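You operate a simulated robot arm through the tools that you are given. There is no shell and no other tool. Be economical: measure what you need, move in short steps, check, and stop when the job is done.

Carry out the task below with a simulated robot arm. There is one attempt and no reset: what you move stays moved.

JOB
Shut the coater's guard, top up its glue and start it for P-618 plates.
Fine: level between the marks, glue valve shut; gap dial as the chart says; start last.

It is judged by the outcome, as a careful person would: the job done as asked, and still so three seconds after it is handed in. It fails if anything else is knocked over, pushed out of place, dropped, spilled or broken.

ROBOT AND FRAMES
A 6-joint arm with a two-finger parallel gripper, fixed in place. Base frame: the origin is at the foot of the arm, x ahead of it, y to its left, z up. Units: m, degrees, N and s.
With the tool pointing down near the work surface it reaches from about 0.18 to 0.74 m from the base axis. Its first joint turns from -166.0 to 166.0 degrees. Payload 3.91 kg.
The tool frame sits at the grasp point between the pads (the TCP): z along the fingers, y along the line on which they close. The tips reach 0.03 m beyond it. The gripper opens to 0.11 m. The fingers are 0.02 m wide and 0.01 m thick; the gripper's body (0.048 by 0.112 m) begins 0.055 m behind the TCP.
Orientation is told as [roll, pitch, yaw] about the base's x, y, z axes, in that order, counted from this pose: with the fingers straight down and closing along the base's y, the tool's x points along the base's -x, its y along +y and its z along -z.

CONTROLS
- The arm moves only by the tool step_arm. Its argument "plan" is a list of rows, each a list of 7 numbers: the shift along the tool's x, y, z in m, then the turn, a rotation vector about the tool's x, y, z in degrees, then the finger opening in m, from 0 to 0.11. In form: [[tx, ty, tz, ax, ay, az, fingers], ...]. A call has 1 to 20 rows; each row shifts and turns the commanded pose from where the row before left it, along the tool's axes as they then stand. A row lasts 0.2 s, in which the tool goes at most 0.05 m and 8.6 degrees; a call with a longer step from one row to the next is refused whole, and so is a gripper value outside its range. A pose out of reach is approached as far as the arm can. The call stops where the force on the tool passes 40 N (or 10 N more than at its start, if that is more) or the arm is blocked; 0.2 s more then pass. Each finger travels about 0.045 m/s and halts on what it meets, pressing with about 28 N; the grip force reading is that of the motor and also rises with nothing between the fingers. The clock runs only during rows and for 0.2 s after the last one: add rows that do not move to give the fingers time. The reply holds the time, the measured pose of the TCP, the force on the tool along the base axes, the opening and the grip force, in the units named above and with some noise, and new pictures: "views" is both (left out), scene, wrist or none.
- Cameras (640 x 400 px; columns grow to the right, rows downward): "scene" is fixed at [0.0494, -0.502, 1.7172]; the picture's right is [0.83, -0.56, 0.00], its down [-0.46, -0.68, -0.58] and it looks along [0.32, 0.48, -0.82] (base axes); focal length 214 px, centre (320, 200). "wrist" rides on the gripper at [-0.036, 0, -0.057] in the tool frame; the picture's right is [0.00, -1.00, 0.00], its down [0.97, 0.00, -0.24] and it looks along [0.24, 0.00, 0.97] (tool axes); focal length 218 px, centre (320, 200). There is no depth. A picture from a camera that has moved, and an enlarged one, comes with that camera's place and axes in the base frame and with its lens.
- slide_trunk(by): slides the trunk up (or, below 0, down) by that many m; the arm rides with it, the base frame stays. It gives what a move gives, with no picture.
- enlarge(camera, box): a new picture of the part [left, top, right, bottom] of that camera's present view, enlarged. The clock stands still meanwhile.
- sign_off(): hands the job in; it is judged then, once.

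Go step by step. Nothing tells you positions but the pictures and the camera data: compare them with the known pose of the tool, close in by small moves and look again before you grip or let go. The budget is 120 turns and 150 pictures, counting those below and the enlarged ones. Unless the task says otherwise, let go and move clear before handing in, and close with one line.

The tools are called after "Call:" by a JSON object that holds its "name" and its "arguments". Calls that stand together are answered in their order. step_arm: Moves the arm, as the interface text tells. Its arguments: {"type":"object","properties":{"plan":{"type":"array","items":{"type":"array","items":{"type":"number"}}},"views":{"type":"string","enum":["both","scene","wrist","none"]}},"required":["plan"]} The other tools are called the same way: slide_trunk (by) slides the trunk up or down; enlarge (camera, box) takes an enlarged picture of a part of a camera's view; sign_off () hands the job in.

At the start:

```text
t: 0.0
tcp_pos: [0.2838, 0.1579, 1.3744]
orientation: [0.0, 0.1, 0.1]
contact_force: [0.3, -0.2, 0.1]
gripper_width: 0.11
grasp_force: 0.1
trunk travel left (down, up): [-0.548, 0.042]
```

scene: 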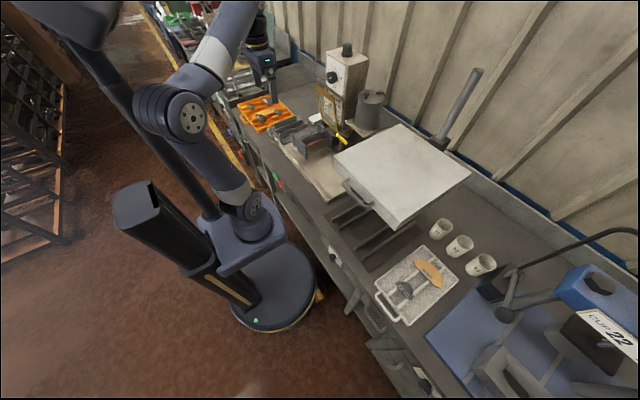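
wrist: 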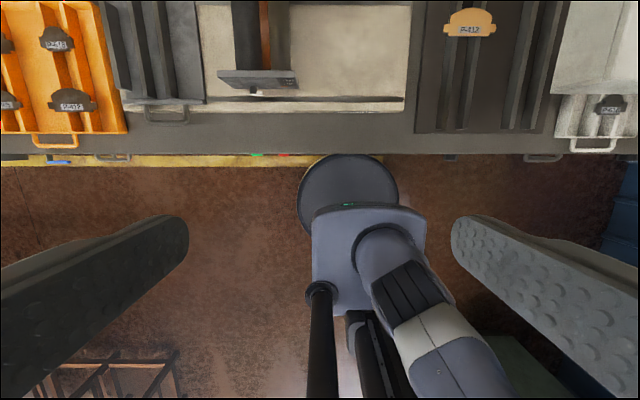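

I see a bench with a machine (tower with dial, a hopper/cup, a yellow lever), a large plate-like thing, trays and cups. I will enlarge the pictures to identify the parts.

Call:
{"name": "enlarge", "arguments": {"camera": "scene", "box": [220, 30, 400, 210]}}

Call:
{"name": "enlarge", "arguments": {"camera": "scene", "box": [320, 60, 520, 330]}}

Call:
{"name": "enlarge", "arguments": {"camera": "wrist", "box": [190, 0, 430, 150]}}

```text
2.22 times, centred on (310, 120) of scene
camera zoom: at [0.0494, -0.502, 1.7172], right [0.83, -0.56, 0.0], down [-0.46, -0.68, -0.58], along [0.32, 0.48, -0.82], focal length 477 px, centre (342, 378)
```

zoom: 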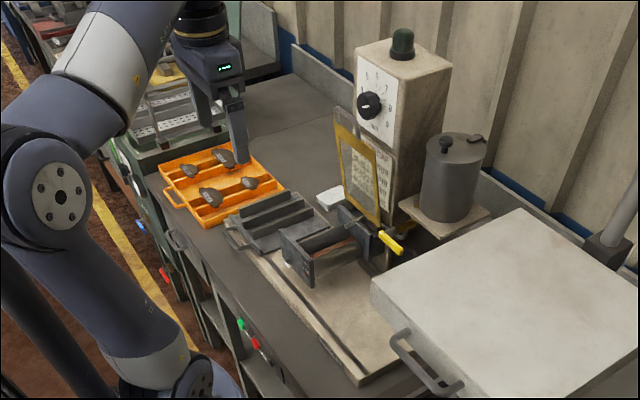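

```text
1.48 times, centred on (420, 195) of scene
camera zoom: at [0.0494, -0.502, 1.7172], right [0.83, -0.56, 0.0], down [-0.46, -0.68, -0.58], along [0.32, 0.48, -0.82], focal length 318 px, centre (172, 207)
```

zoom: 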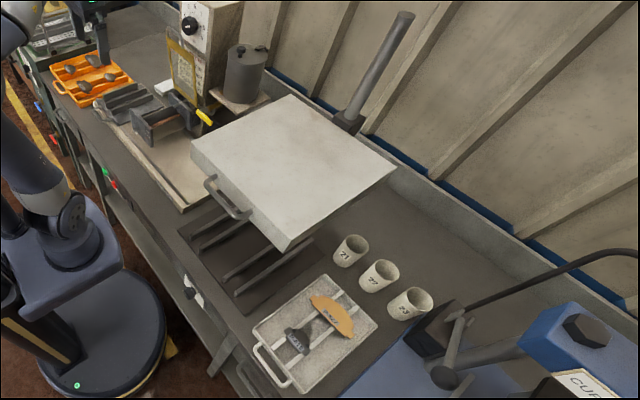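

```text
2.67 times, centred on (310, 75) of wrist
camera zoom: at [0.3195, 0.157, 1.4323], right [0.0, -1.0, 0.0], down [-0.97, 0.0, 0.24], along [-0.24, 0.0, -0.97], focal length 582 px, centre (347, 533)
```

zoom: 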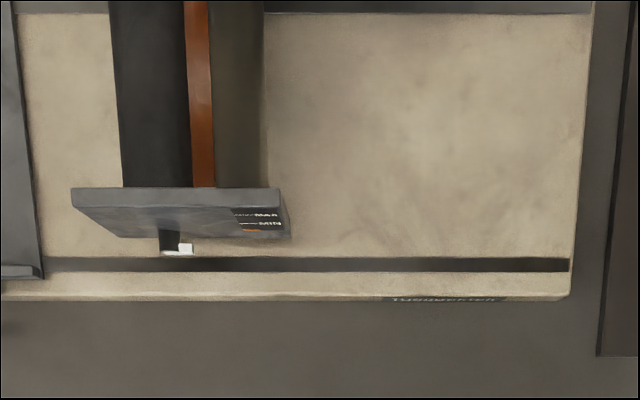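

The coater has a trough running along x near y≈0.28, a tower with dial, and a yellow-framed guard. I'll tilt the wrist forward to see the front of the machine and its chart.

Call:
{"name": "step_arm", "arguments": {"plan": [[0, 0.015, 0, 0, -8.4, 0, 0.11], [0, 0.015, 0, 0, -8.4, 0, 0.11], [0, 0.015, 0, 0, -8.4, 0, 0.11], [0, 0.015, 0, 0, -8.4, 0, 0.11], [0, 0.015, 0, 0, -8.4, 0, 0.11], [0, 0.015, 0, 0, -8.4, 0, 0.11], [0, 0.015, 0, 0, -8.4, 0, 0.11]]}}

```text
t: 1.6
tcp_pos: [0.2838, 0.2631, 1.3742]
orientation: [0.1, -59.0, 0.0]
contact_force: [0.7, -0.2, 0.0]
gripper_width: 0.11
grasp_force: 0.1
trunk travel left (down, up): [-0.548, 0.042]
camera wrist: at [0.2526, 0.2617, 1.436], right [0.0, -1.0, 0.0], down [-0.71, 0.0, -0.71], along [0.71, 0.0, -0.71], focal length 218 px, centre (320, 200)
```

scene: 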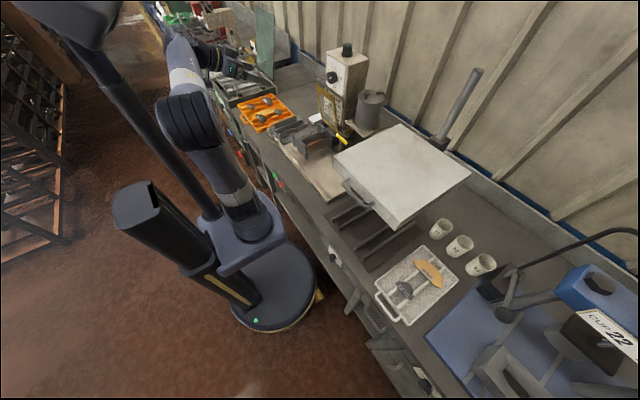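
wrist: 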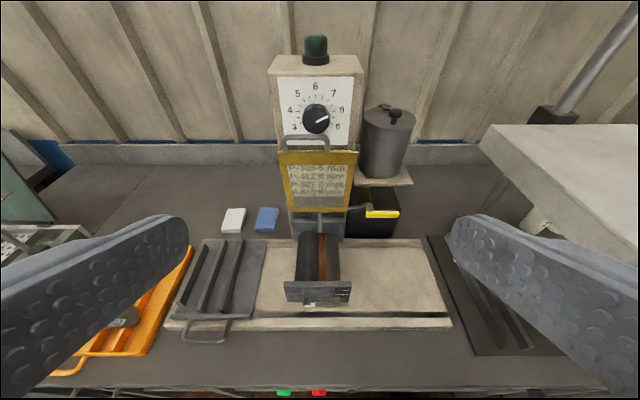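

Excellent view: tower with dial, green start button on top, chart behind the guard, and the glue pot with the yellow valve lever. Enlarging for reading.

Call:
{"name": "enlarge", "arguments": {"camera": "wrist", "box": [260, 60, 420, 160]}}

Call:
{"name": "enlarge", "arguments": {"camera": "wrist", "box": [270, 140, 390, 215]}}

Call:
{"name": "enlarge", "arguments": {"camera": "wrist", "box": [270, 190, 430, 320]}}

```text
4.00 times, centred on (340, 110) of wrist
camera zoom: at [0.2526, 0.2617, 1.436], right [0.0, -1.0, 0.0], down [-0.71, 0.0, -0.71], along [0.71, 0.0, -0.71], focal length 873 px, centre (240, 560)
```

zoom: 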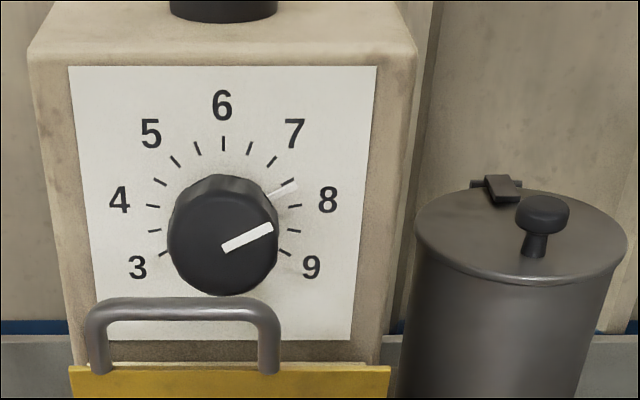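

```text
5.33 times, centred on (330, 178) of wrist
camera zoom: at [0.2526, 0.2617, 1.436], right [0.0, -1.0, 0.0], down [-0.71, 0.0, -0.71], along [0.71, 0.0, -0.71], focal length 1164 px, centre (267, 320)
```

zoom: 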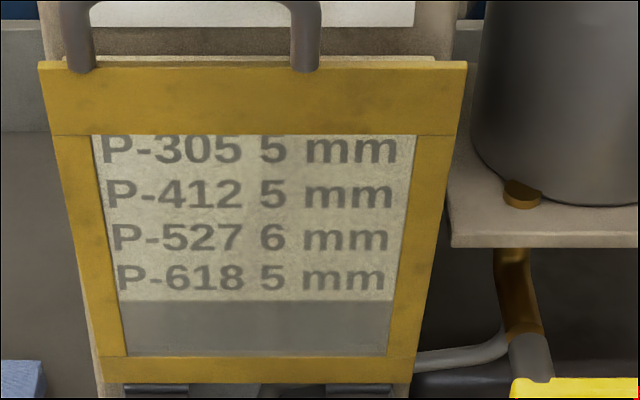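

```text
3.08 times, centred on (350, 255) of wrist
camera zoom: at [0.2526, 0.2617, 1.436], right [0.0, -1.0, 0.0], down [-0.71, 0.0, -0.71], along [0.71, 0.0, -0.71], focal length 672 px, centre (228, 31)
```

zoom: 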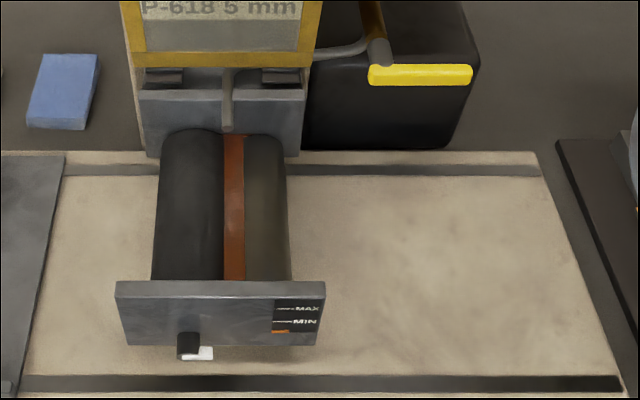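

Chart looks like P-618 → 5 mm, dial stands around 7.5; level is below MIN. I'll move closer for details of the valve, trough and chart.

Call:
{"name": "step_arm", "arguments": {"plan": [[0.0155, -0.015, 0.0325, 0, 0, 0, 0.11], [0.0155, -0.015, 0.0325, 0, 0, 0, 0.11], [0.0155, -0.015, 0.0325, 0, 0, 0, 0.11], [0.0155, -0.015, 0.0325, 0, 0, 0, 0.11]], "views": "wrist"}}

```text
t: 2.6
tcp_pos: [0.3621, 0.2034, 1.2561]
orientation: [0.0, -58.8, 0.1]
contact_force: [-0.7, 0.0, -0.9]
gripper_width: 0.1101
grasp_force: 0.1
trunk travel left (down, up): [-0.548, 0.042]
camera wrist: at [0.3326, 0.2024, 1.3165], right [0.0, -1.0, 0.0], down [-0.71, 0.0, -0.71], along [0.71, 0.0, -0.71], focal length 218 px, centre (320, 200)
```

wrist: 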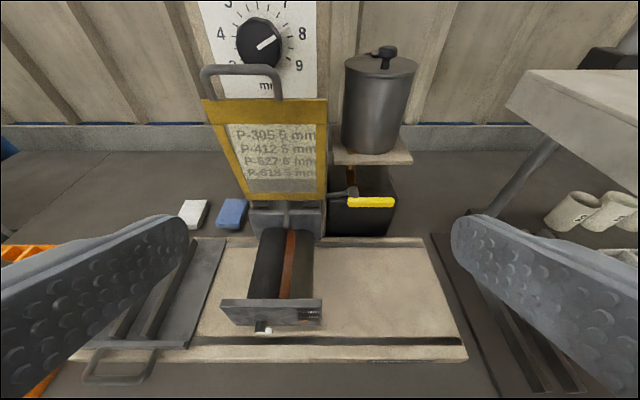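

Call:
{"name": "enlarge", "arguments": {"camera": "wrist", "box": [200, 0, 330, 81]}}

Call:
{"name": "enlarge", "arguments": {"camera": "wrist", "box": [220, 110, 332, 180]}}

Call:
{"name": "enlarge", "arguments": {"camera": "wrist", "box": [300, 140, 412, 240]}}

Call:
{"name": "enlarge", "arguments": {"camera": "wrist", "box": [210, 220, 340, 345]}}

```text
4.92 times, centred on (265, 40) of wrist
camera zoom: at [0.3326, 0.2024, 1.3165], right [0.0, -1.0, 0.0], down [-0.71, 0.0, -0.71], along [0.71, 0.0, -0.71], focal length 1074 px, centre (591, 985)
```

zoom: 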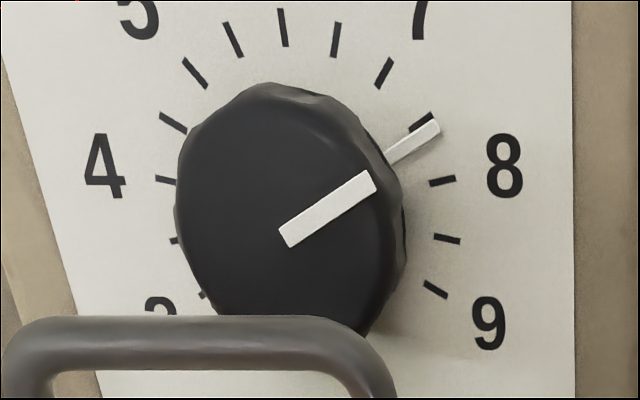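

```text
5.71 times, centred on (276, 145) of wrist
camera zoom: at [0.3326, 0.2024, 1.3165], right [0.0, -1.0, 0.0], down [-0.71, 0.0, -0.71], along [0.71, 0.0, -0.71], focal length 1247 px, centre (571, 514)
```

zoom: 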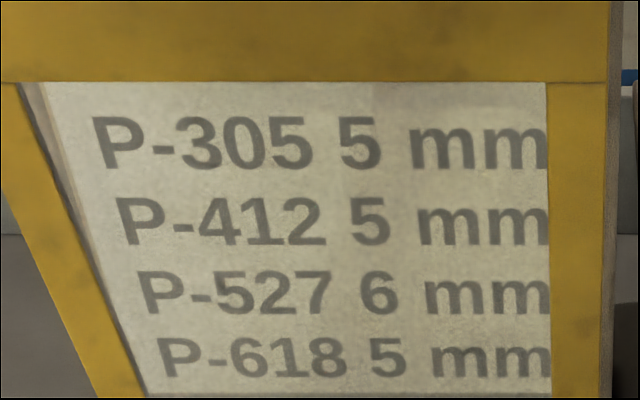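

```text
4.00 times, centred on (356, 190) of wrist
camera zoom: at [0.3326, 0.2024, 1.3165], right [0.0, -1.0, 0.0], down [-0.71, 0.0, -0.71], along [0.71, 0.0, -0.71], focal length 873 px, centre (176, 240)
```

zoom: 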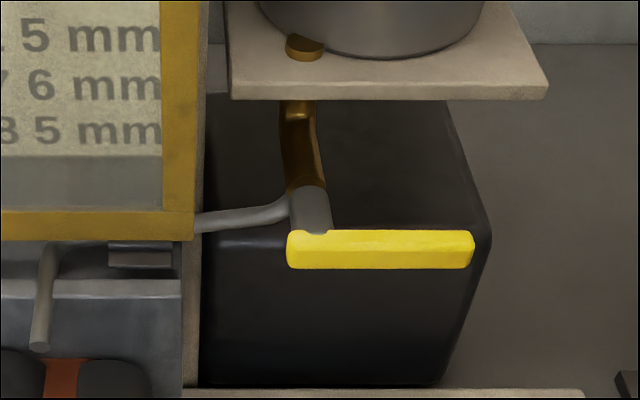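

```text
3.20 times, centred on (275, 282) of wrist
camera zoom: at [0.3326, 0.2024, 1.3165], right [0.0, -1.0, 0.0], down [-0.71, 0.0, -0.71], along [0.71, 0.0, -0.71], focal length 698 px, centre (464, -64)
```

zoom: 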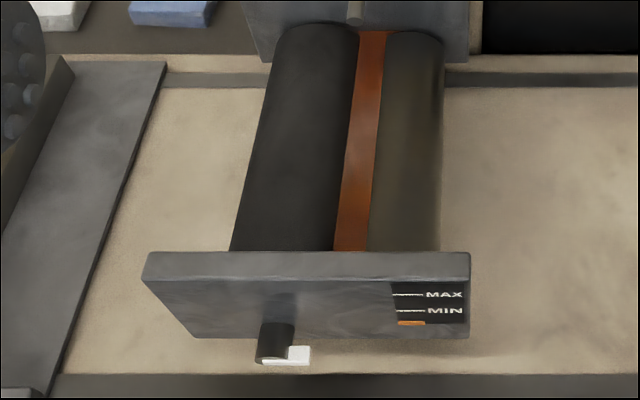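

Chart read: P-618 → 5 mm; dial at 7.5. Valve handle is crosswise (shut). The guard is hinged at z≈1.05 and has a loop handle near (0.61, 0.289, 1.24); I'll line up in front of the handle with the gripper nearly horizontal.

Call:
{"name": "step_arm", "arguments": {"plan": [[0, 0.028, 0, 0, -7, 0, 0.11], [0, 0.028, 0, 0, -7, 0, 0.11], [0, 0.029, 0, 0, -7, 0, 0.11], [-0.002, 0, 0.04, 0, 0, 0, 0.11], [-0.002, 0, 0.04, 0, 0, 0, 0.11]]}}

```text
t: 3.8
tcp_pos: [0.4426, 0.2885, 1.2449]
orientation: [0.1, -79.9, 0.0]
contact_force: [-0.3, -0.4, 0.2]
gripper_width: 0.11
grasp_force: 0.1
trunk travel left (down, up): [-0.548, 0.042]
camera wrist: at [0.3919, 0.2877, 1.2901], right [0.0, -1.0, 0.0], down [-0.41, 0.0, -0.91], along [0.91, 0.0, -0.41], focal length 218 px, centre (320, 200)
```

scene: 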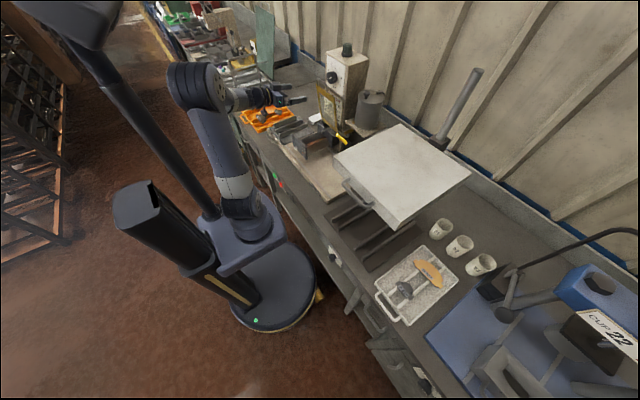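
wrist: 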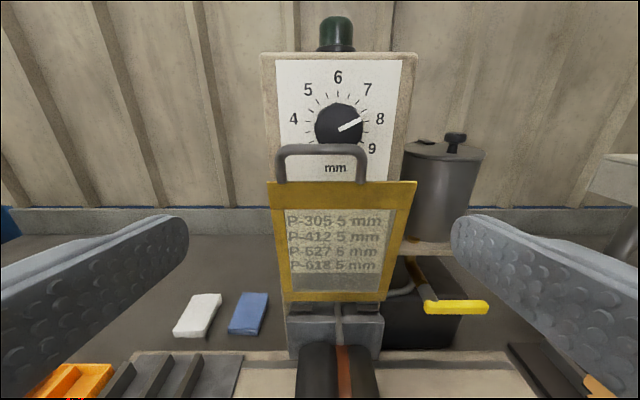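

Handle width ≈0.08 m, at about x 0.58–0.60, z 1.22–1.25. Moving forward with fingers straddling it.

Call:
{"name": "step_arm", "arguments": {"plan": [[-0.004, -0.001, 0.04, 0, 0, 0, 0.11], [-0.004, -0.001, 0.04, 0, 0, 0, 0.11]]}}

```text
t: 4.4
tcp_pos: [0.5216, 0.2863, 1.2348]
orientation: [-0.2, -79.8, 0.3]
contact_force: [0.1, -0.4, 0.4]
gripper_width: 0.11
grasp_force: 0.0
trunk travel left (down, up): [-0.548, 0.042]
camera wrist: at [0.4716, 0.2861, 1.2818], right [0.0, -1.0, 0.0], down [-0.41, 0.0, -0.91], along [0.91, 0.0, -0.41], focal length 218 px, centre (320, 200)
```

scene: 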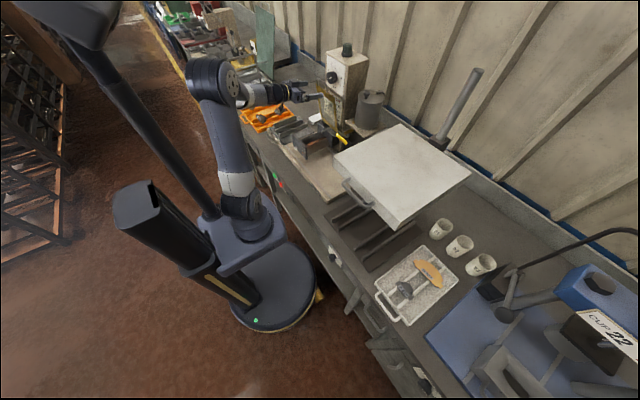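
wrist: 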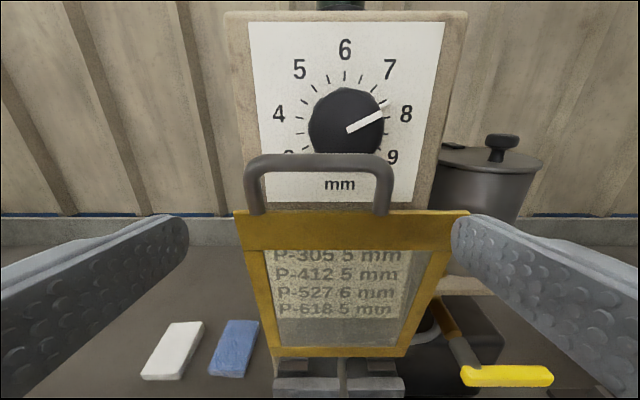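

Handle centred (y≈0.286), legs at x≈0.58–0.59, z 1.228–1.25. Going forward the last 5 cm and closing.

Call:
{"name": "step_arm", "arguments": {"plan": [[-0.007, 0, 0.024, 0, 0, 0, 0.11], [-0.007, 0, 0.024, 0, 0, 0, 0.11], [0, 0, 0, 0, 0, 0, 0.075], [0, 0, 0, 0, 0, 0, 0.07], [0, 0, 0, 0, 0, 0, 0.07]], "views": "wrist"}}

```text
t: 5.6
tcp_pos: [0.571, 0.2874, 1.2432]
orientation: [-0.3, -79.8, 0.5]
contact_force: [0.7, 7.7, 0.8]
gripper_width: 0.0847
grasp_force: 45.0
trunk travel left (down, up): [-0.548, 0.042]
camera wrist: at [0.521, 0.2868, 1.289], right [0.0, -1.0, 0.0], down [-0.41, 0.0, -0.91], along [0.91, 0.0, -0.41], focal length 218 px, centre (320, 200)
```

wrist: 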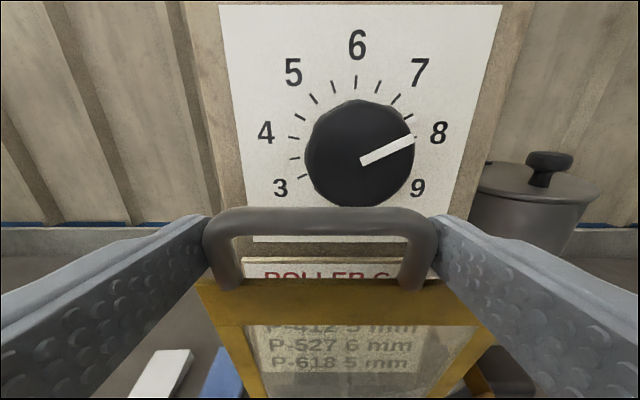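

Handle is gripped (0.085). Now pulling it back along the hinge arc, turning with it.

Call:
{"name": "step_arm", "arguments": {"plan": [[0.0046, 0, -0.0205, 0, -6, 0, 0.075], [0.0045, 0, -0.0207, 0, -6, 0, 0.075], [0.0043, 0, -0.0202, 0, -6, 0, 0.075], [0.0053, 0, -0.0199, 0, -6, 0, 0.075]]}}

```text
t: 6.7
tcp_pos: [0.4934, 0.2882, 1.2202]
orientation: [-178.4, -77.3, 179.0]
contact_force: [8.6, 7.2, -16.1]
gripper_width: 0.0845
grasp_force: 45.1
trunk travel left (down, up): [-0.548, 0.042]
stopped in row 4: the force on the tool passed its limit (the readings are from after the stop); the commanded pose is now the measured one
camera wrist: at [0.4292, 0.2865, 1.2437], right [0.01, -1.0, 0.01], down [-0.02, -0.01, -1.0], along [1.0, 0.01, -0.02], focal length 218 px, centre (320, 200)
```

scene: 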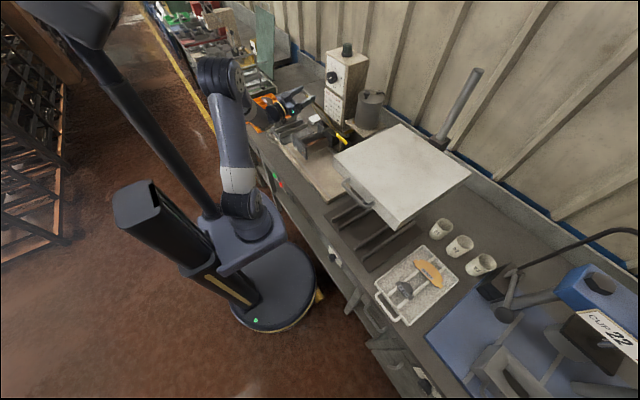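
wrist: 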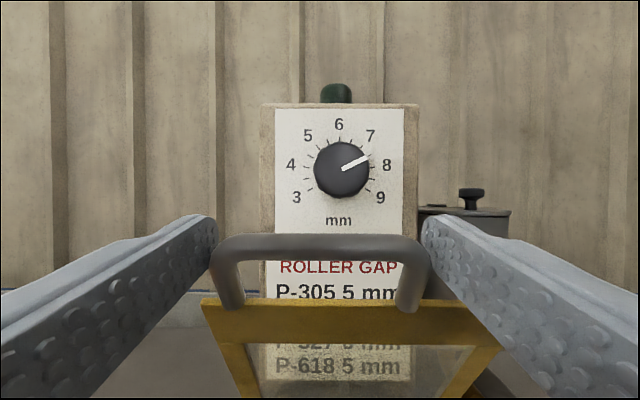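

Guard came forward about 28°. Continuing along the arc around the hinge at about (0.589, 1.038).

Call:
{"name": "step_arm", "arguments": {"plan": [[0.006, 0, -0.017, 0, -4, 0, 0.075], [0.0095, 0, -0.0185, 0, -4, 0, 0.075], [0.011, 0, -0.016, 0, -4, 0, 0.075], [0.011, 0, -0.016, 0, -4, 0, 0.075]]}}

```text
t: 7.7
tcp_pos: [0.439, 0.2872, 1.171]
orientation: [179.9, -60.3, -179.3]
contact_force: [-11.9, 16.5, 14.5]
gripper_width: 0.0847
grasp_force: 44.9
trunk travel left (down, up): [-0.548, 0.042]
camera wrist: at [0.37, 0.2861, 1.1741], right [0.01, -1.0, 0.0], down [0.27, 0.0, -0.96], along [0.96, 0.01, 0.27], focal length 218 px, centre (320, 200)
```

scene: 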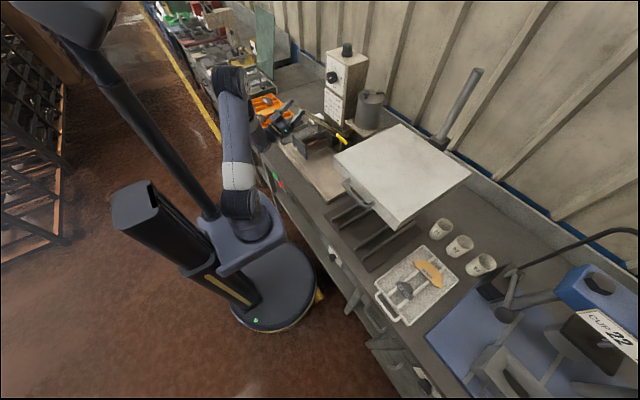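
wrist: 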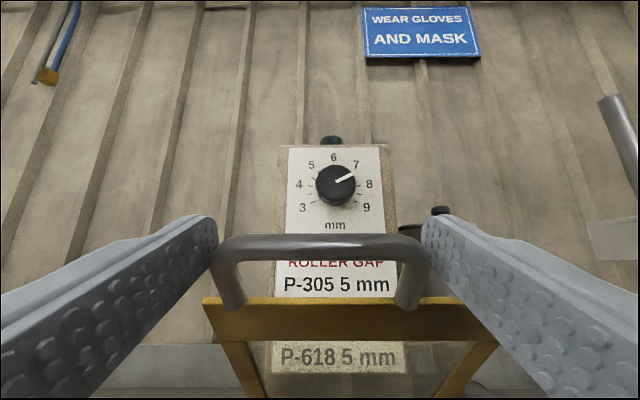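

Guard is about 49° forward. One more step down, then I'll release and let it settle, backing out.

Call:
{"name": "step_arm", "arguments": {"plan": [[0.003, 0, -0.016, 0, -2, 0, 0.075], [0.006, 0, -0.018, 0, -2, 0, 0.075], [0.009, 0, -0.015, 0, 0, 0, 0.075]]}}

```text
t: 8.5
tcp_pos: [0.4066, 0.2868, 1.1239]
orientation: [-179.4, -56.8, 180.1]
contact_force: [4.2, 22.0, 2.0]
gripper_width: 0.0847
grasp_force: 45.2
trunk travel left (down, up): [-0.548, 0.042]
camera wrist: at [0.3392, 0.2862, 1.1239], right [0.01, -1.0, 0.01], down [0.33, 0.0, -0.94], along [0.94, 0.01, 0.33], focal length 218 px, centre (320, 200)
```

scene: 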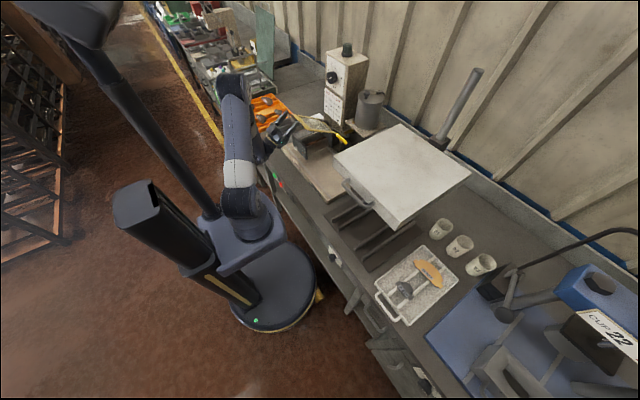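
wrist: 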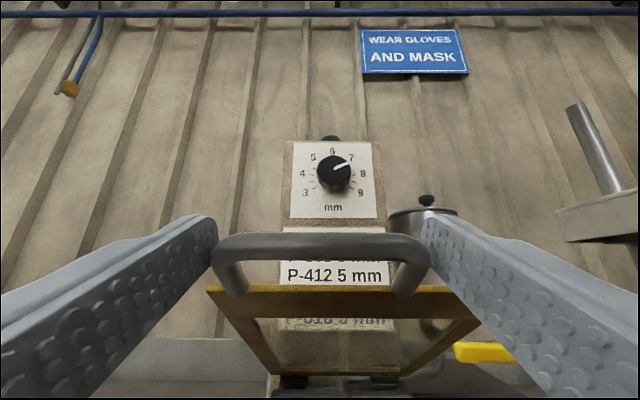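

Call:
{"name": "step_arm", "arguments": {"plan": [[0.0127, 0, -0.019, 0, 2, 0, 0.075], [0.0127, 0, -0.019, 0, 2, 0, 0.075], [0, 0, 0, 0, 0, 0, 0.075]]}}

```text
t: 9.3
tcp_pos: [0.3901, 0.2878, 1.0836]
orientation: [-179.4, -60.8, 179.9]
contact_force: [3.9, 22.1, -1.9]
gripper_width: 0.0849
grasp_force: 40.5
trunk travel left (down, up): [-0.548, 0.042]
camera wrist: at [0.3217, 0.2863, 1.0874], right [0.01, -1.0, 0.01], down [0.26, 0.0, -0.96], along [0.96, 0.01, 0.26], focal length 218 px, centre (320, 200)
```

scene: 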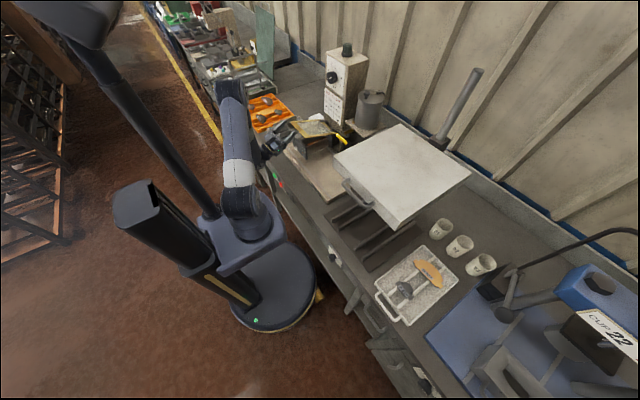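
wrist: 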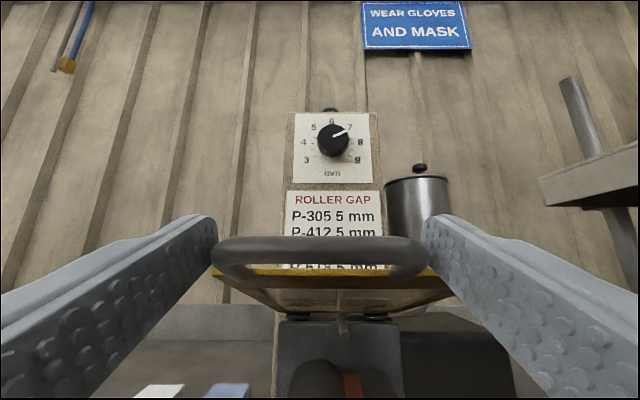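

Call:
{"name": "step_arm", "arguments": {"plan": [[0.0178, 0, -0.0133, 0, 3, 0, 0.075], [0.0178, 0, -0.0133, 0, 3, 0, 0.075], [0, 0, 0, 0, 0, 0, 0.075]]}}

```text
t: 10.1
tcp_pos: [0.3846, 0.2879, 1.0479]
orientation: [-179.3, -66.8, 179.1]
contact_force: [-19.0, -30.3, 5.5]
gripper_width: 0.0848
grasp_force: 44.8
out of reach, approached as far as the arm can: row 2
trunk travel left (down, up): [-0.548, 0.042]
camera wrist: at [0.3167, 0.2876, 1.0594], right [-0.01, -1.0, 0.0], down [0.16, -0.01, -0.99], along [0.99, -0.01, 0.16], focal length 218 px, centre (320, 200)
```

scene: 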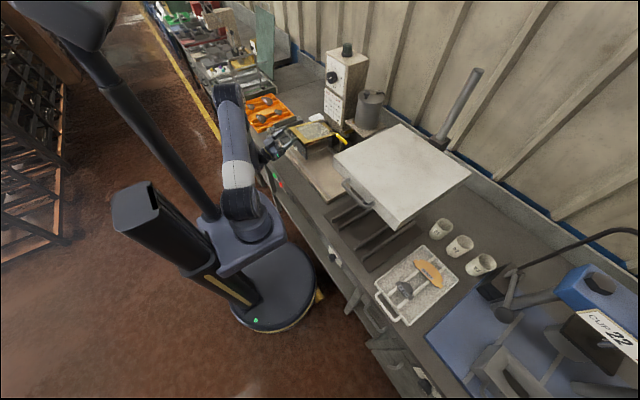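
wrist: 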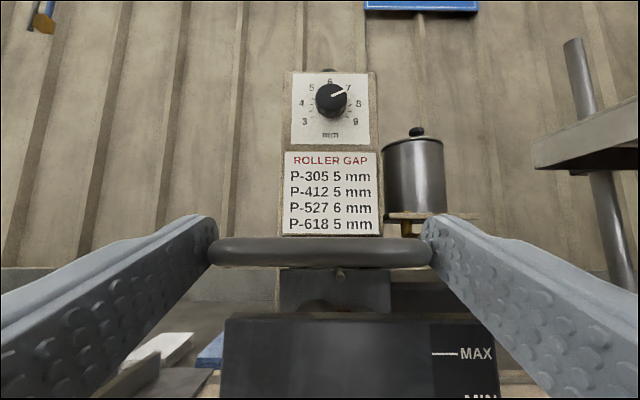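

Guard is almost flat. Releasing and lifting clear to look.

Call:
{"name": "step_arm", "arguments": {"plan": [[0, 0, 0, 0, 0, 0, 0.11], [0, 0, 0, 0, 0, 0, 0.11], [0, 0, 0, 0, 0, 0, 0.11], [-0.0184, 0, 0.008, 0, 4, 0, 0.11], [-0.0368, 0, 0.01, 0, 8, 0, 0.11], [-0.04, 0, 0.01, 0, 8, 0, 0.11], [-0.04, 0, 0.01, 0, 8, 0, 0.11], [-0.04, 0, 0.0, 0, 8, 0, 0.11], [-0.01, 0, 0.0, 0, 8, 0, 0.11], [-0.0, 0, 0.0, 0, 8, 0, 0.11]]}}

```text
t: 12.3
tcp_pos: [0.3983, 0.2939, 1.2361]
orientation: [-0.1, -61.0, 0.5]
contact_force: [-0.5, -0.8, 0.1]
gripper_width: 0.1099
grasp_force: 0.1
trunk travel left (down, up): [-0.548, 0.042]
camera wrist: at [0.3647, 0.2932, 1.2954], right [0.01, -1.0, 0.0], down [-0.68, -0.01, -0.73], along [0.73, 0.0, -0.68], focal length 218 px, centre (320, 200)
```

scene: 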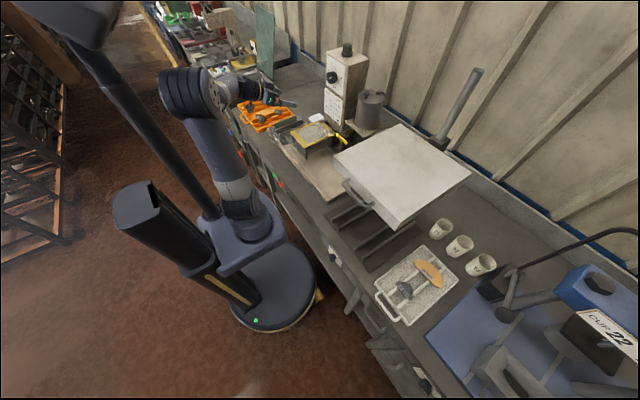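
wrist: 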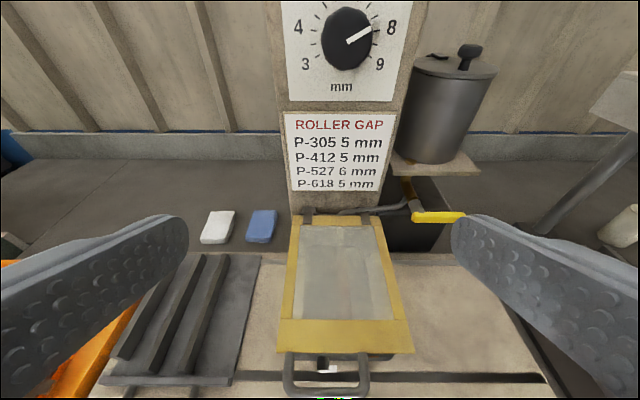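

Guard is down flat on the trough. Next the dial: knob centre ≈ (0.63, 0.268, 1.269); I'll go horizontal in front of it.

Call:
{"name": "step_arm", "arguments": {"plan": [[0, -0.0065, 0, 0, -7.25, 0, 0.11], [0, -0.0065, 0, 0, -7.25, 0, 0.11], [0, -0.0065, 0, 0, -7.25, 0, 0.11], [0, -0.0065, 0, 0, -7.25, 0, 0.11], [-0.008, 0, 0.035, 0, 0, 0, 0.11], [-0.008, 0, 0.035, 0, 0, 0, 0.11], [-0.008, 0, 0.035, 0, 0, 0, 0.11], [-0.009, 0, 0.035, 0, 0, 0, 0.11]], "views": "wrist"}}

Call:
{"name": "enlarge", "arguments": {"camera": "scene", "box": [260, 90, 380, 200]}}

```text
t: 14.1
tcp_pos: [0.5411, 0.2703, 1.271]
orientation: [-151.5, -89.7, 151.7]
contact_force: [0.2, 0.5, -0.8]
gripper_width: 0.11
grasp_force: 0.1
trunk travel left (down, up): [-0.548, 0.042]
camera wrist: at [0.4829, 0.2696, 1.3073], right [0.01, -1.0, 0.0], down [-0.24, 0.0, -0.97], along [0.97, 0.0, -0.24], focal length 218 px, centre (320, 200)
```

wrist: 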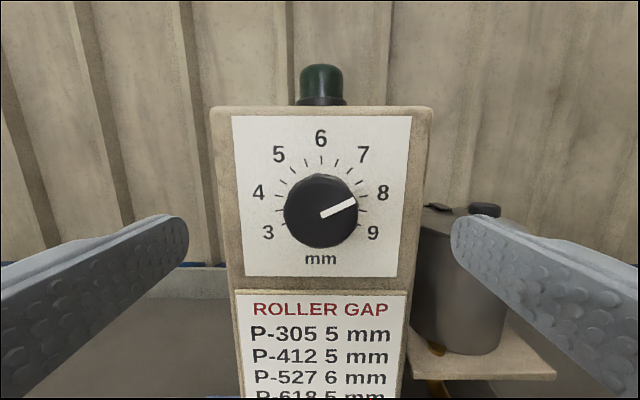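

```text
3.64 times, centred on (320, 145) of scene
camera zoom: at [0.0494, -0.502, 1.7172], right [0.83, -0.56, 0.0], down [-0.46, -0.68, -0.58], along [0.32, 0.48, -0.82], focal length 780 px, centre (320, 400)
```

zoom: 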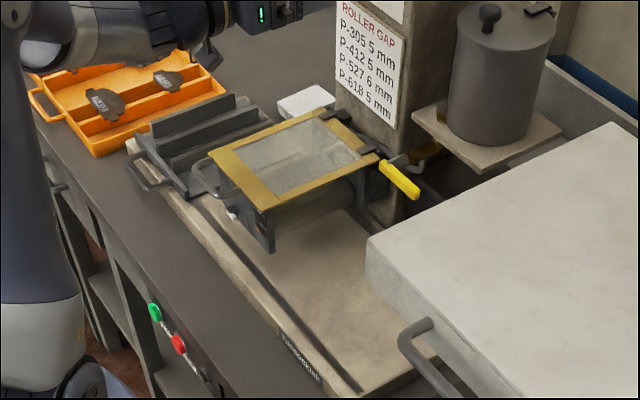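

Front-edge green and red buttons exist on the bench too; I'll inspect those later. Now advancing onto the dial knob.

Call:
{"name": "step_arm", "arguments": {"plan": [[0.002, 0, 0.025, 0, 0, 0, 0.11], [0.002, 0, 0.025, 0, 0, 0, 0.11], [0.001, 0, 0.02, 0, 0, 0, 0.11]]}}

```text
t: 14.9
tcp_pos: [0.6099, 0.2721, 1.2657]
orientation: [-147.7, -89.8, 148.0]
contact_force: [0.3, -0.3, 0.1]
gripper_width: 0.1099
grasp_force: 0.1
trunk travel left (down, up): [-0.548, 0.042]
camera wrist: at [0.5522, 0.2709, 1.3023], right [0.01, -1.0, 0.0], down [-0.24, 0.0, -0.97], along [0.97, 0.0, -0.24], focal length 218 px, centre (320, 200)
```

scene: 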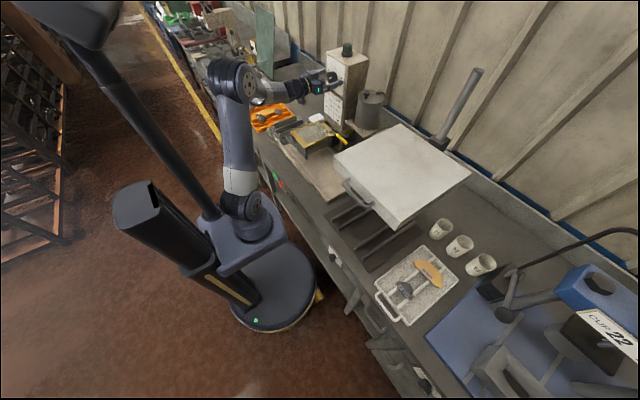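
wrist: 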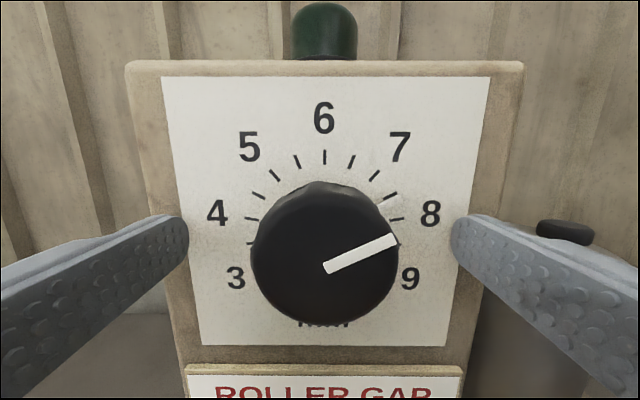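

Knob (radius ≈0.023) centre ≈ (0.615+, 0.2695, 1.269); tips already surround it. Small alignment and close.

Call:
{"name": "step_arm", "arguments": {"plan": [[-0.003, -0.002, 0.003, 0, 0, 0, 0.11], [0, 0, 0, 0, 0, 0, 0.08], [0, 0, 0, 0, 0, 0, 0.05], [0, 0, 0, 0, 0, 0, 0.04], [0, 0, 0, 0, 0, 0, 0.04], [0, 0, 0, 0, 0, 0, 0.04]], "views": "wrist"}}

```text
t: 16.3
tcp_pos: [0.6125, 0.27, 1.2664]
orientation: [-148.8, -89.7, 149.2]
contact_force: [1.8, 5.9, 1.7]
gripper_width: 0.0476
grasp_force: 43.4
trunk travel left (down, up): [-0.548, 0.042]
camera wrist: at [0.5546, 0.2692, 1.3052], right [0.01, -1.0, 0.0], down [-0.24, 0.0, -0.97], along [0.97, 0.01, -0.24], focal length 218 px, centre (320, 200)
```

wrist: 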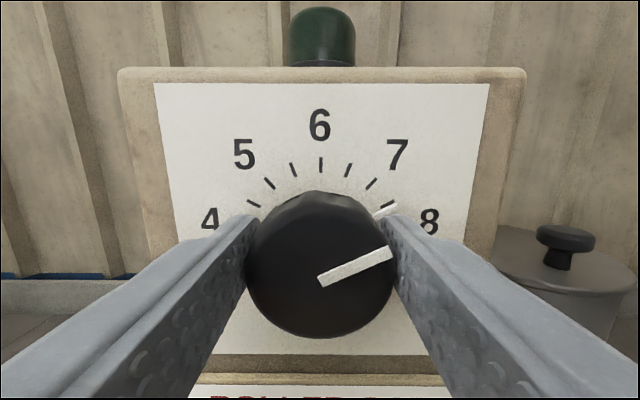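

Knob gripped. Turning counter-clockwise by 80° first, then check.

Call:
{"name": "step_arm", "arguments": {"plan": [[0, 0, 0, 0, 0, -8, 0.04], [0, 0, 0, 0, 0, -8, 0.04], [0, 0, 0, 0, 0, -8, 0.04], [0, 0, 0, 0, 0, -8, 0.04], [0, 0, 0, 0, 0, -8, 0.04], [0, 0, 0, 0, 0, -8, 0.04], [0, 0, 0, 0, 0, -8, 0.04], [0, 0, 0, 0, 0, -8, 0.04], [0, 0, 0, 0, 0, -8, 0.04], [0, 0, 0, 0, 0, -8, 0.04]]}}

```text
t: 18.5
tcp_pos: [0.6128, 0.2749, 1.2659]
orientation: [-90.1, -9.4, 90.5]
contact_force: [5.5, 35.2, -4.1]
gripper_width: 0.0479
grasp_force: 45.1
trunk travel left (down, up): [-0.548, 0.042]
camera wrist: at [0.5543, 0.3081, 1.2721], right [0.0, -0.16, 0.99], down [-0.23, -0.96, -0.16], along [0.97, -0.23, -0.04], focal length 218 px, centre (320, 200)
```

scene: 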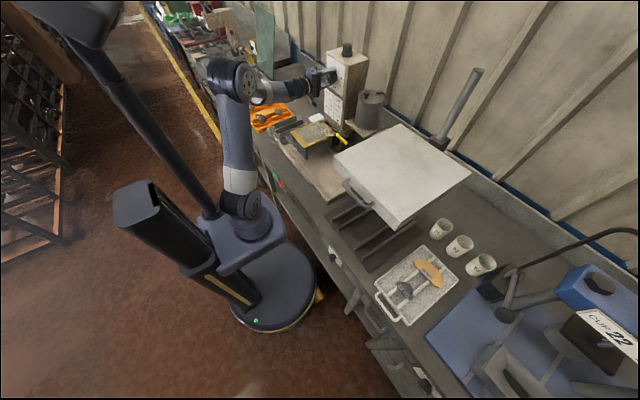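
wrist: 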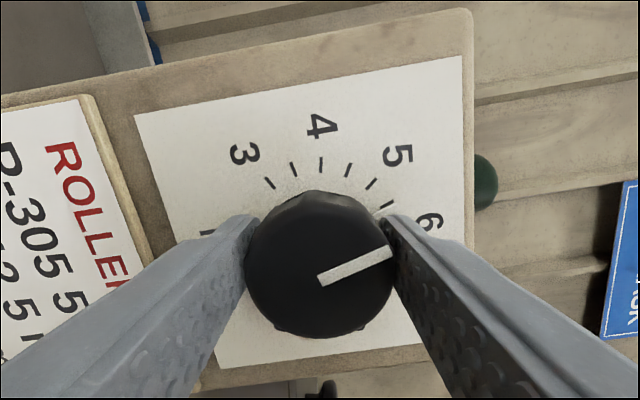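

Exactly 2 mm moved (40° per mm). 20° more is needed; relieving the side force first.

Call:
{"name": "step_arm", "arguments": {"plan": [[-0.003, 0, 0, 0, 0, 0, 0.04], [0, 0, 0, 0, 0, -7, 0.04], [0, 0, 0, 0, 0, -7, 0.04], [0, 0, 0, 0, 0, -6, 0.04], [0, 0, 0, 0, 0, 0, 0.04]], "views": "wrist"}}

```text
t: 19.7
tcp_pos: [0.6125, 0.2734, 1.2645]
orientation: [-89.8, 10.4, 90.4]
contact_force: [-11.5, 16.2, -31.4]
gripper_width: 0.0476
grasp_force: 45.1
trunk travel left (down, up): [-0.548, 0.042]
camera wrist: at [0.5544, 0.3081, 1.2587], right [0.0, 0.18, 0.98], down [-0.23, -0.96, 0.18], along [0.97, -0.23, 0.04], focal length 218 px, centre (320, 200)
```

wrist: 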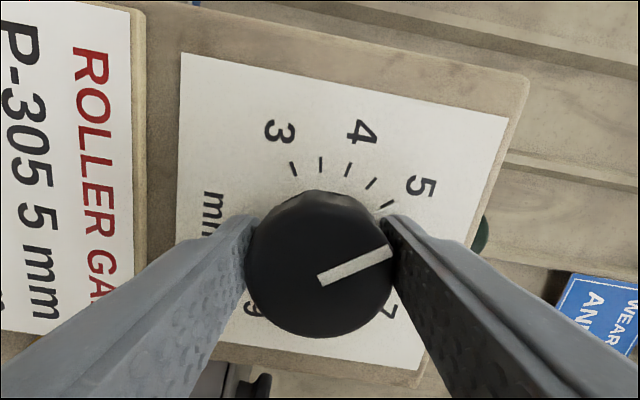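

Pointer is now at the 5 tick. Releasing and backing straight out to check.

Call:
{"name": "step_arm", "arguments": {"plan": [[0, 0, 0, 0, 0, 0, 0.07], [0, 0, 0, 0, 0, 0, 0.09], [0, 0, 0, 0, 0, 0, 0.09], [0, 0, -0.03, 0, 0, 0, 0.09], [0, 0, -0.04, 0, 0, 0, 0.09], [0, 0, 0, 0, 0, 8, 0.09], [0, 0, 0, 0, 0, 8, 0.09], [0, 0, 0, 0, 0, 8, 0.09], [0, 0, 0, 0, 0, 8, 0.09], [0, 0, 0, 0, 0, 8, 0.09], [0, 0, 0, 0, 0, 8, 0.09], [0, 0, 0, 0, 0, 8, 0.09], [0, 0, 0, 0, 0, 8, 0.09], [0, 0, 0, 0, 0, 8, 0.09], [0, 0, 0, 0, 0, 8, 0.09], [0, 0, 0, 0, 0, 8, 0.09], [0, 0, 0, 0, 0, 8, 0.09], [0, 0, 0, 0, 0, 4, 0.09]], "views": "wrist"}}

Call:
{"name": "enlarge", "arguments": {"camera": "wrist", "box": [220, 100, 420, 290]}}

```text
t: 23.5
tcp_pos: [0.5426, 0.2703, 1.2679]
orientation: [-174.6, -89.8, 175.1]
contact_force: [-0.6, -0.3, -0.6]
gripper_width: 0.0898
grasp_force: 0.1
trunk travel left (down, up): [-0.548, 0.042]
camera wrist: at [0.4844, 0.2693, 1.3043], right [0.01, -1.0, 0.0], down [-0.24, 0.0, -0.97], along [0.97, 0.01, -0.24], focal length 218 px, centre (320, 200)
```

wrist: 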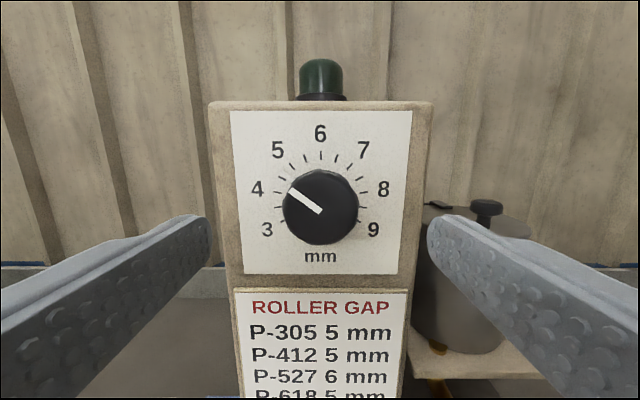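

```text
2.11 times, centred on (320, 195) of wrist
camera zoom: at [0.4844, 0.2693, 1.3043], right [0.01, -1.0, 0.0], down [-0.24, 0.0, -0.97], along [0.97, 0.01, -0.24], focal length 460 px, centre (320, 210)
```

zoom: 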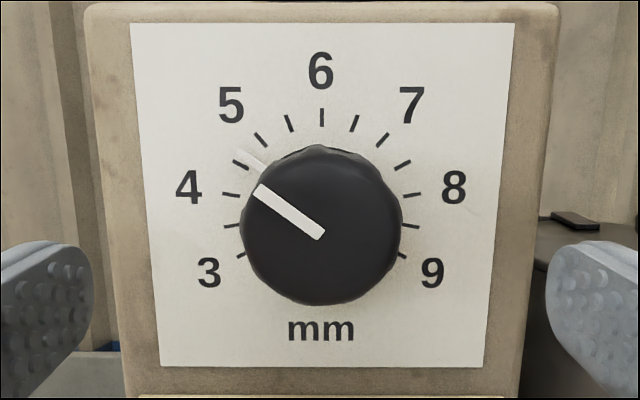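

Call:
{"name": "enlarge", "arguments": {"camera": "wrist", "box": [270, 140, 370, 250]}}

```text
3.64 times, centred on (320, 195) of wrist
camera zoom: at [0.4844, 0.2693, 1.3043], right [0.01, -1.0, 0.0], down [-0.24, 0.0, -0.97], along [0.97, 0.01, -0.24], focal length 794 px, centre (320, 218)
```

zoom: 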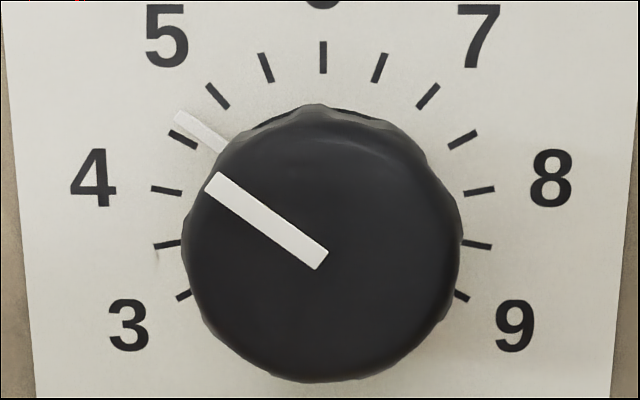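

The knob slipped past on release: it now reads about 4.65. I'll regrip and turn clockwise about 13°, and unload the forces before release.

Call:
{"name": "step_arm", "arguments": {"plan": [[0.001, 0, 0.035, 0, 0, 0, 0.09], [0.001, 0, 0.035, 0, 0, 0, 0.09], [0, 0, 0, 0, 0, 0, 0.06], [0, 0, 0, 0, 0, 0, 0.047], [0, 0, 0, 0, 0, 0, 0.045], [0, 0, 0, 0, 0, 0, 0.045]], "views": "wrist"}}

```text
t: 24.9
tcp_pos: [0.6133, 0.27, 1.2653]
orientation: [-157.5, -89.7, 157.7]
contact_force: [2.1, -2.6, 0.4]
gripper_width: 0.0476
grasp_force: 42.6
trunk travel left (down, up): [-0.548, 0.042]
camera wrist: at [0.555, 0.2693, 1.3017], right [0.0, -1.0, 0.0], down [-0.24, 0.0, -0.97], along [0.97, 0.0, -0.24], focal length 218 px, centre (320, 200)
```

wrist: 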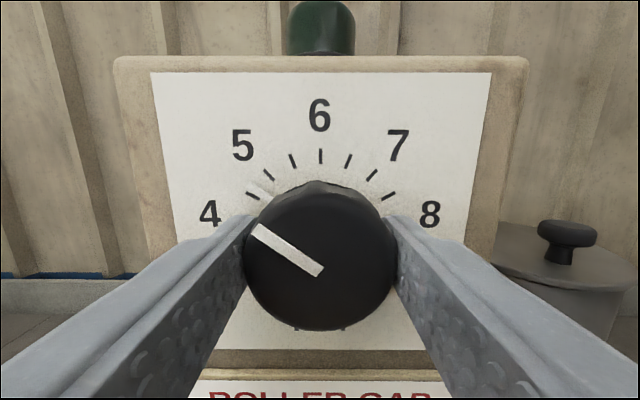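

Call:
{"name": "step_arm", "arguments": {"plan": [[0, 0, 0, 0, 0, 6.5, 0.045], [0, 0, 0, 0, 0, 6.5, 0.045], [0, 0, 0, 0, 0, 0, 0.045]], "views": "wrist"}}

Call:
{"name": "enlarge", "arguments": {"camera": "wrist", "box": [220, 100, 420, 290]}}

```text
t: 25.7
tcp_pos: [0.6123, 0.2691, 1.2647]
orientation: [90.7, -77.0, -90.5]
contact_force: [-0.2, -4.2, -5.7]
gripper_width: 0.0478
grasp_force: 44.4
trunk travel left (down, up): [-0.548, 0.042]
camera wrist: at [0.5551, 0.2611, 1.3009], right [0.0, -0.97, -0.22], down [-0.24, 0.22, -0.95], along [0.97, 0.06, -0.23], focal length 218 px, centre (320, 200)
```

wrist: 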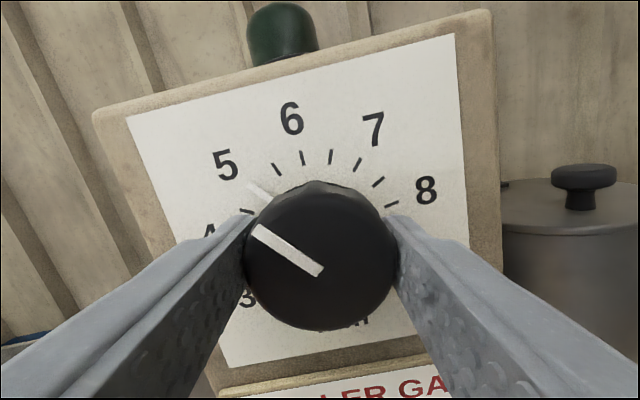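

```text
2.11 times, centred on (320, 195) of wrist
camera zoom: at [0.5551, 0.2611, 1.3009], right [0.0, -0.97, -0.22], down [-0.24, 0.22, -0.95], along [0.97, 0.06, -0.23], focal length 460 px, centre (320, 210)
```

zoom: 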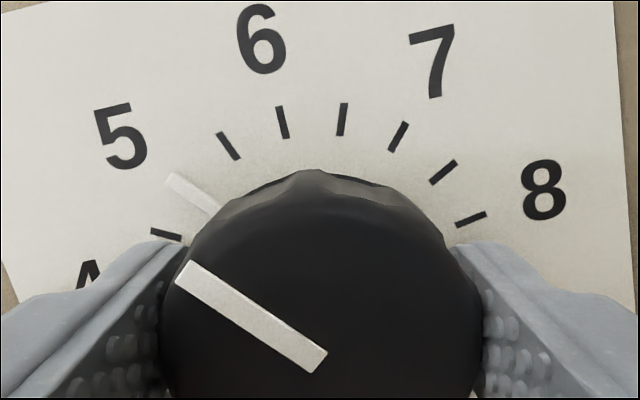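

Pointer now covers the 5 tick and forces are small. Release and back out.

Call:
{"name": "step_arm", "arguments": {"plan": [[0, 0, 0, 0, 0, 0, 0.055], [0, 0, 0, 0, 0, 0, 0.07], [0, 0, 0, 0, 0, 0, 0.09], [0, 0, 0, 0, 0, 0, 0.09], [0, 0, -0.035, 0, 0, 0, 0.09], [0, 0, -0.035, 0, 0, 0, 0.09], [0, 0, 0, 0, 0, -6.5, 0.09], [0, 0, 0, 0, 0, -6.5, 0.09]], "views": "none"}}

Call:
{"name": "enlarge", "arguments": {"camera": "wrist", "box": [270, 140, 370, 250]}}

```text
t: 27.5
tcp_pos: [0.542, 0.2712, 1.2667]
orientation: [-139.4, -89.7, 139.7]
contact_force: [0.7, 0.4, -0.2]
gripper_width: 0.09
grasp_force: 0.0
trunk travel left (down, up): [-0.548, 0.042]
```

```text
3.64 times, centred on (320, 195) of wrist
camera zoom: at [0.4851, 0.2704, 1.3035], right [0.01, -1.0, 0.0], down [-0.24, 0.0, -0.97], along [0.97, 0.0, -0.24], focal length 794 px, centre (320, 218)
```

zoom: 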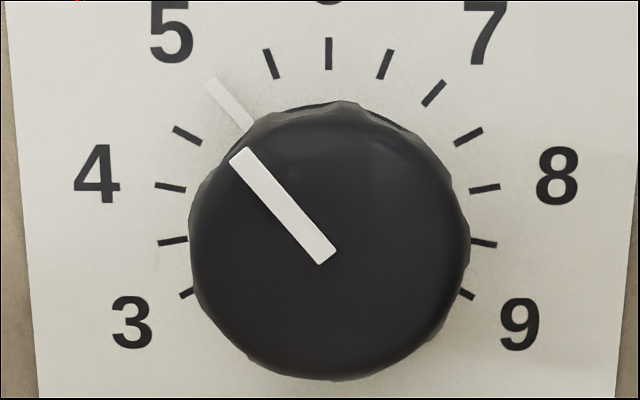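

Dial reads 5. Now moving over to view the valve from closer.

Call:
{"name": "step_arm", "arguments": {"plan": [[0, 0, -0.045, 0, 0, 0, 0.09], [0, 0, -0.045, 0, 0, 0, 0.09], [0.02, -0.03, 0, 0, 5, 0, 0.06], [0.02, -0.03, 0, 0, 5, 0, 0.06], [0.02, -0.03, 0, 0, 5, 0, 0.06], [0.02, -0.03, 0, 0, 5, 0, 0.06], [0.02, -0.03, 0, 0, 0, 0, 0.06]], "views": "wrist"}}

Call:
{"name": "enlarge", "arguments": {"camera": "wrist", "box": [240, 120, 420, 260]}}

```text
t: 29.1
tcp_pos: [0.436, 0.1196, 1.1683]
orientation: [-0.2, -70.3, 0.5]
contact_force: [-0.2, -0.5, -0.1]
gripper_width: 0.0601
grasp_force: 0.0
trunk travel left (down, up): [-0.548, 0.042]
camera wrist: at [0.393, 0.1192, 1.2219], right [0.01, -1.0, 0.0], down [-0.55, 0.0, -0.83], along [0.83, 0.0, -0.55], focal length 218 px, centre (320, 200)
```

wrist: 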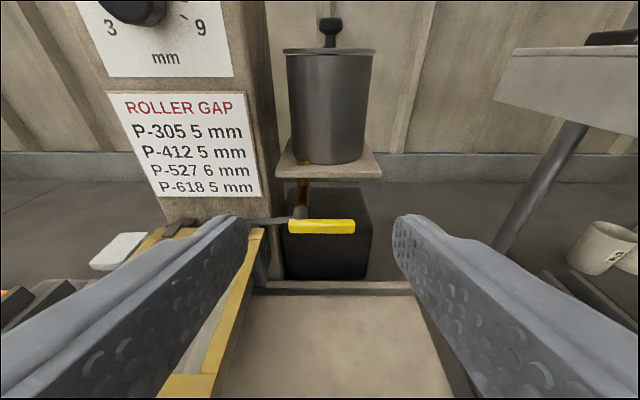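

```text
2.86 times, centred on (330, 190) of wrist
camera zoom: at [0.393, 0.1192, 1.2219], right [0.01, -1.0, 0.0], down [-0.55, 0.0, -0.83], along [0.83, 0.0, -0.55], focal length 624 px, centre (291, 229)
```

zoom: 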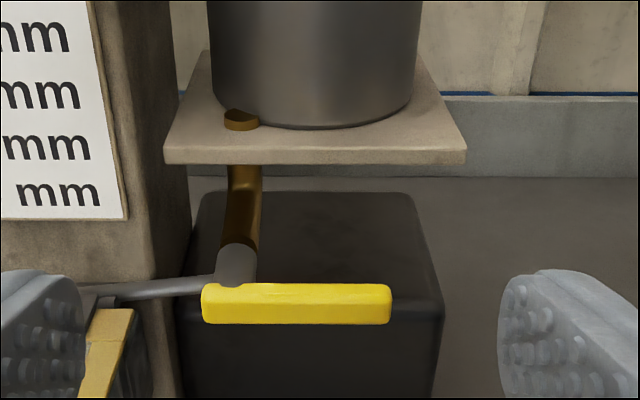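

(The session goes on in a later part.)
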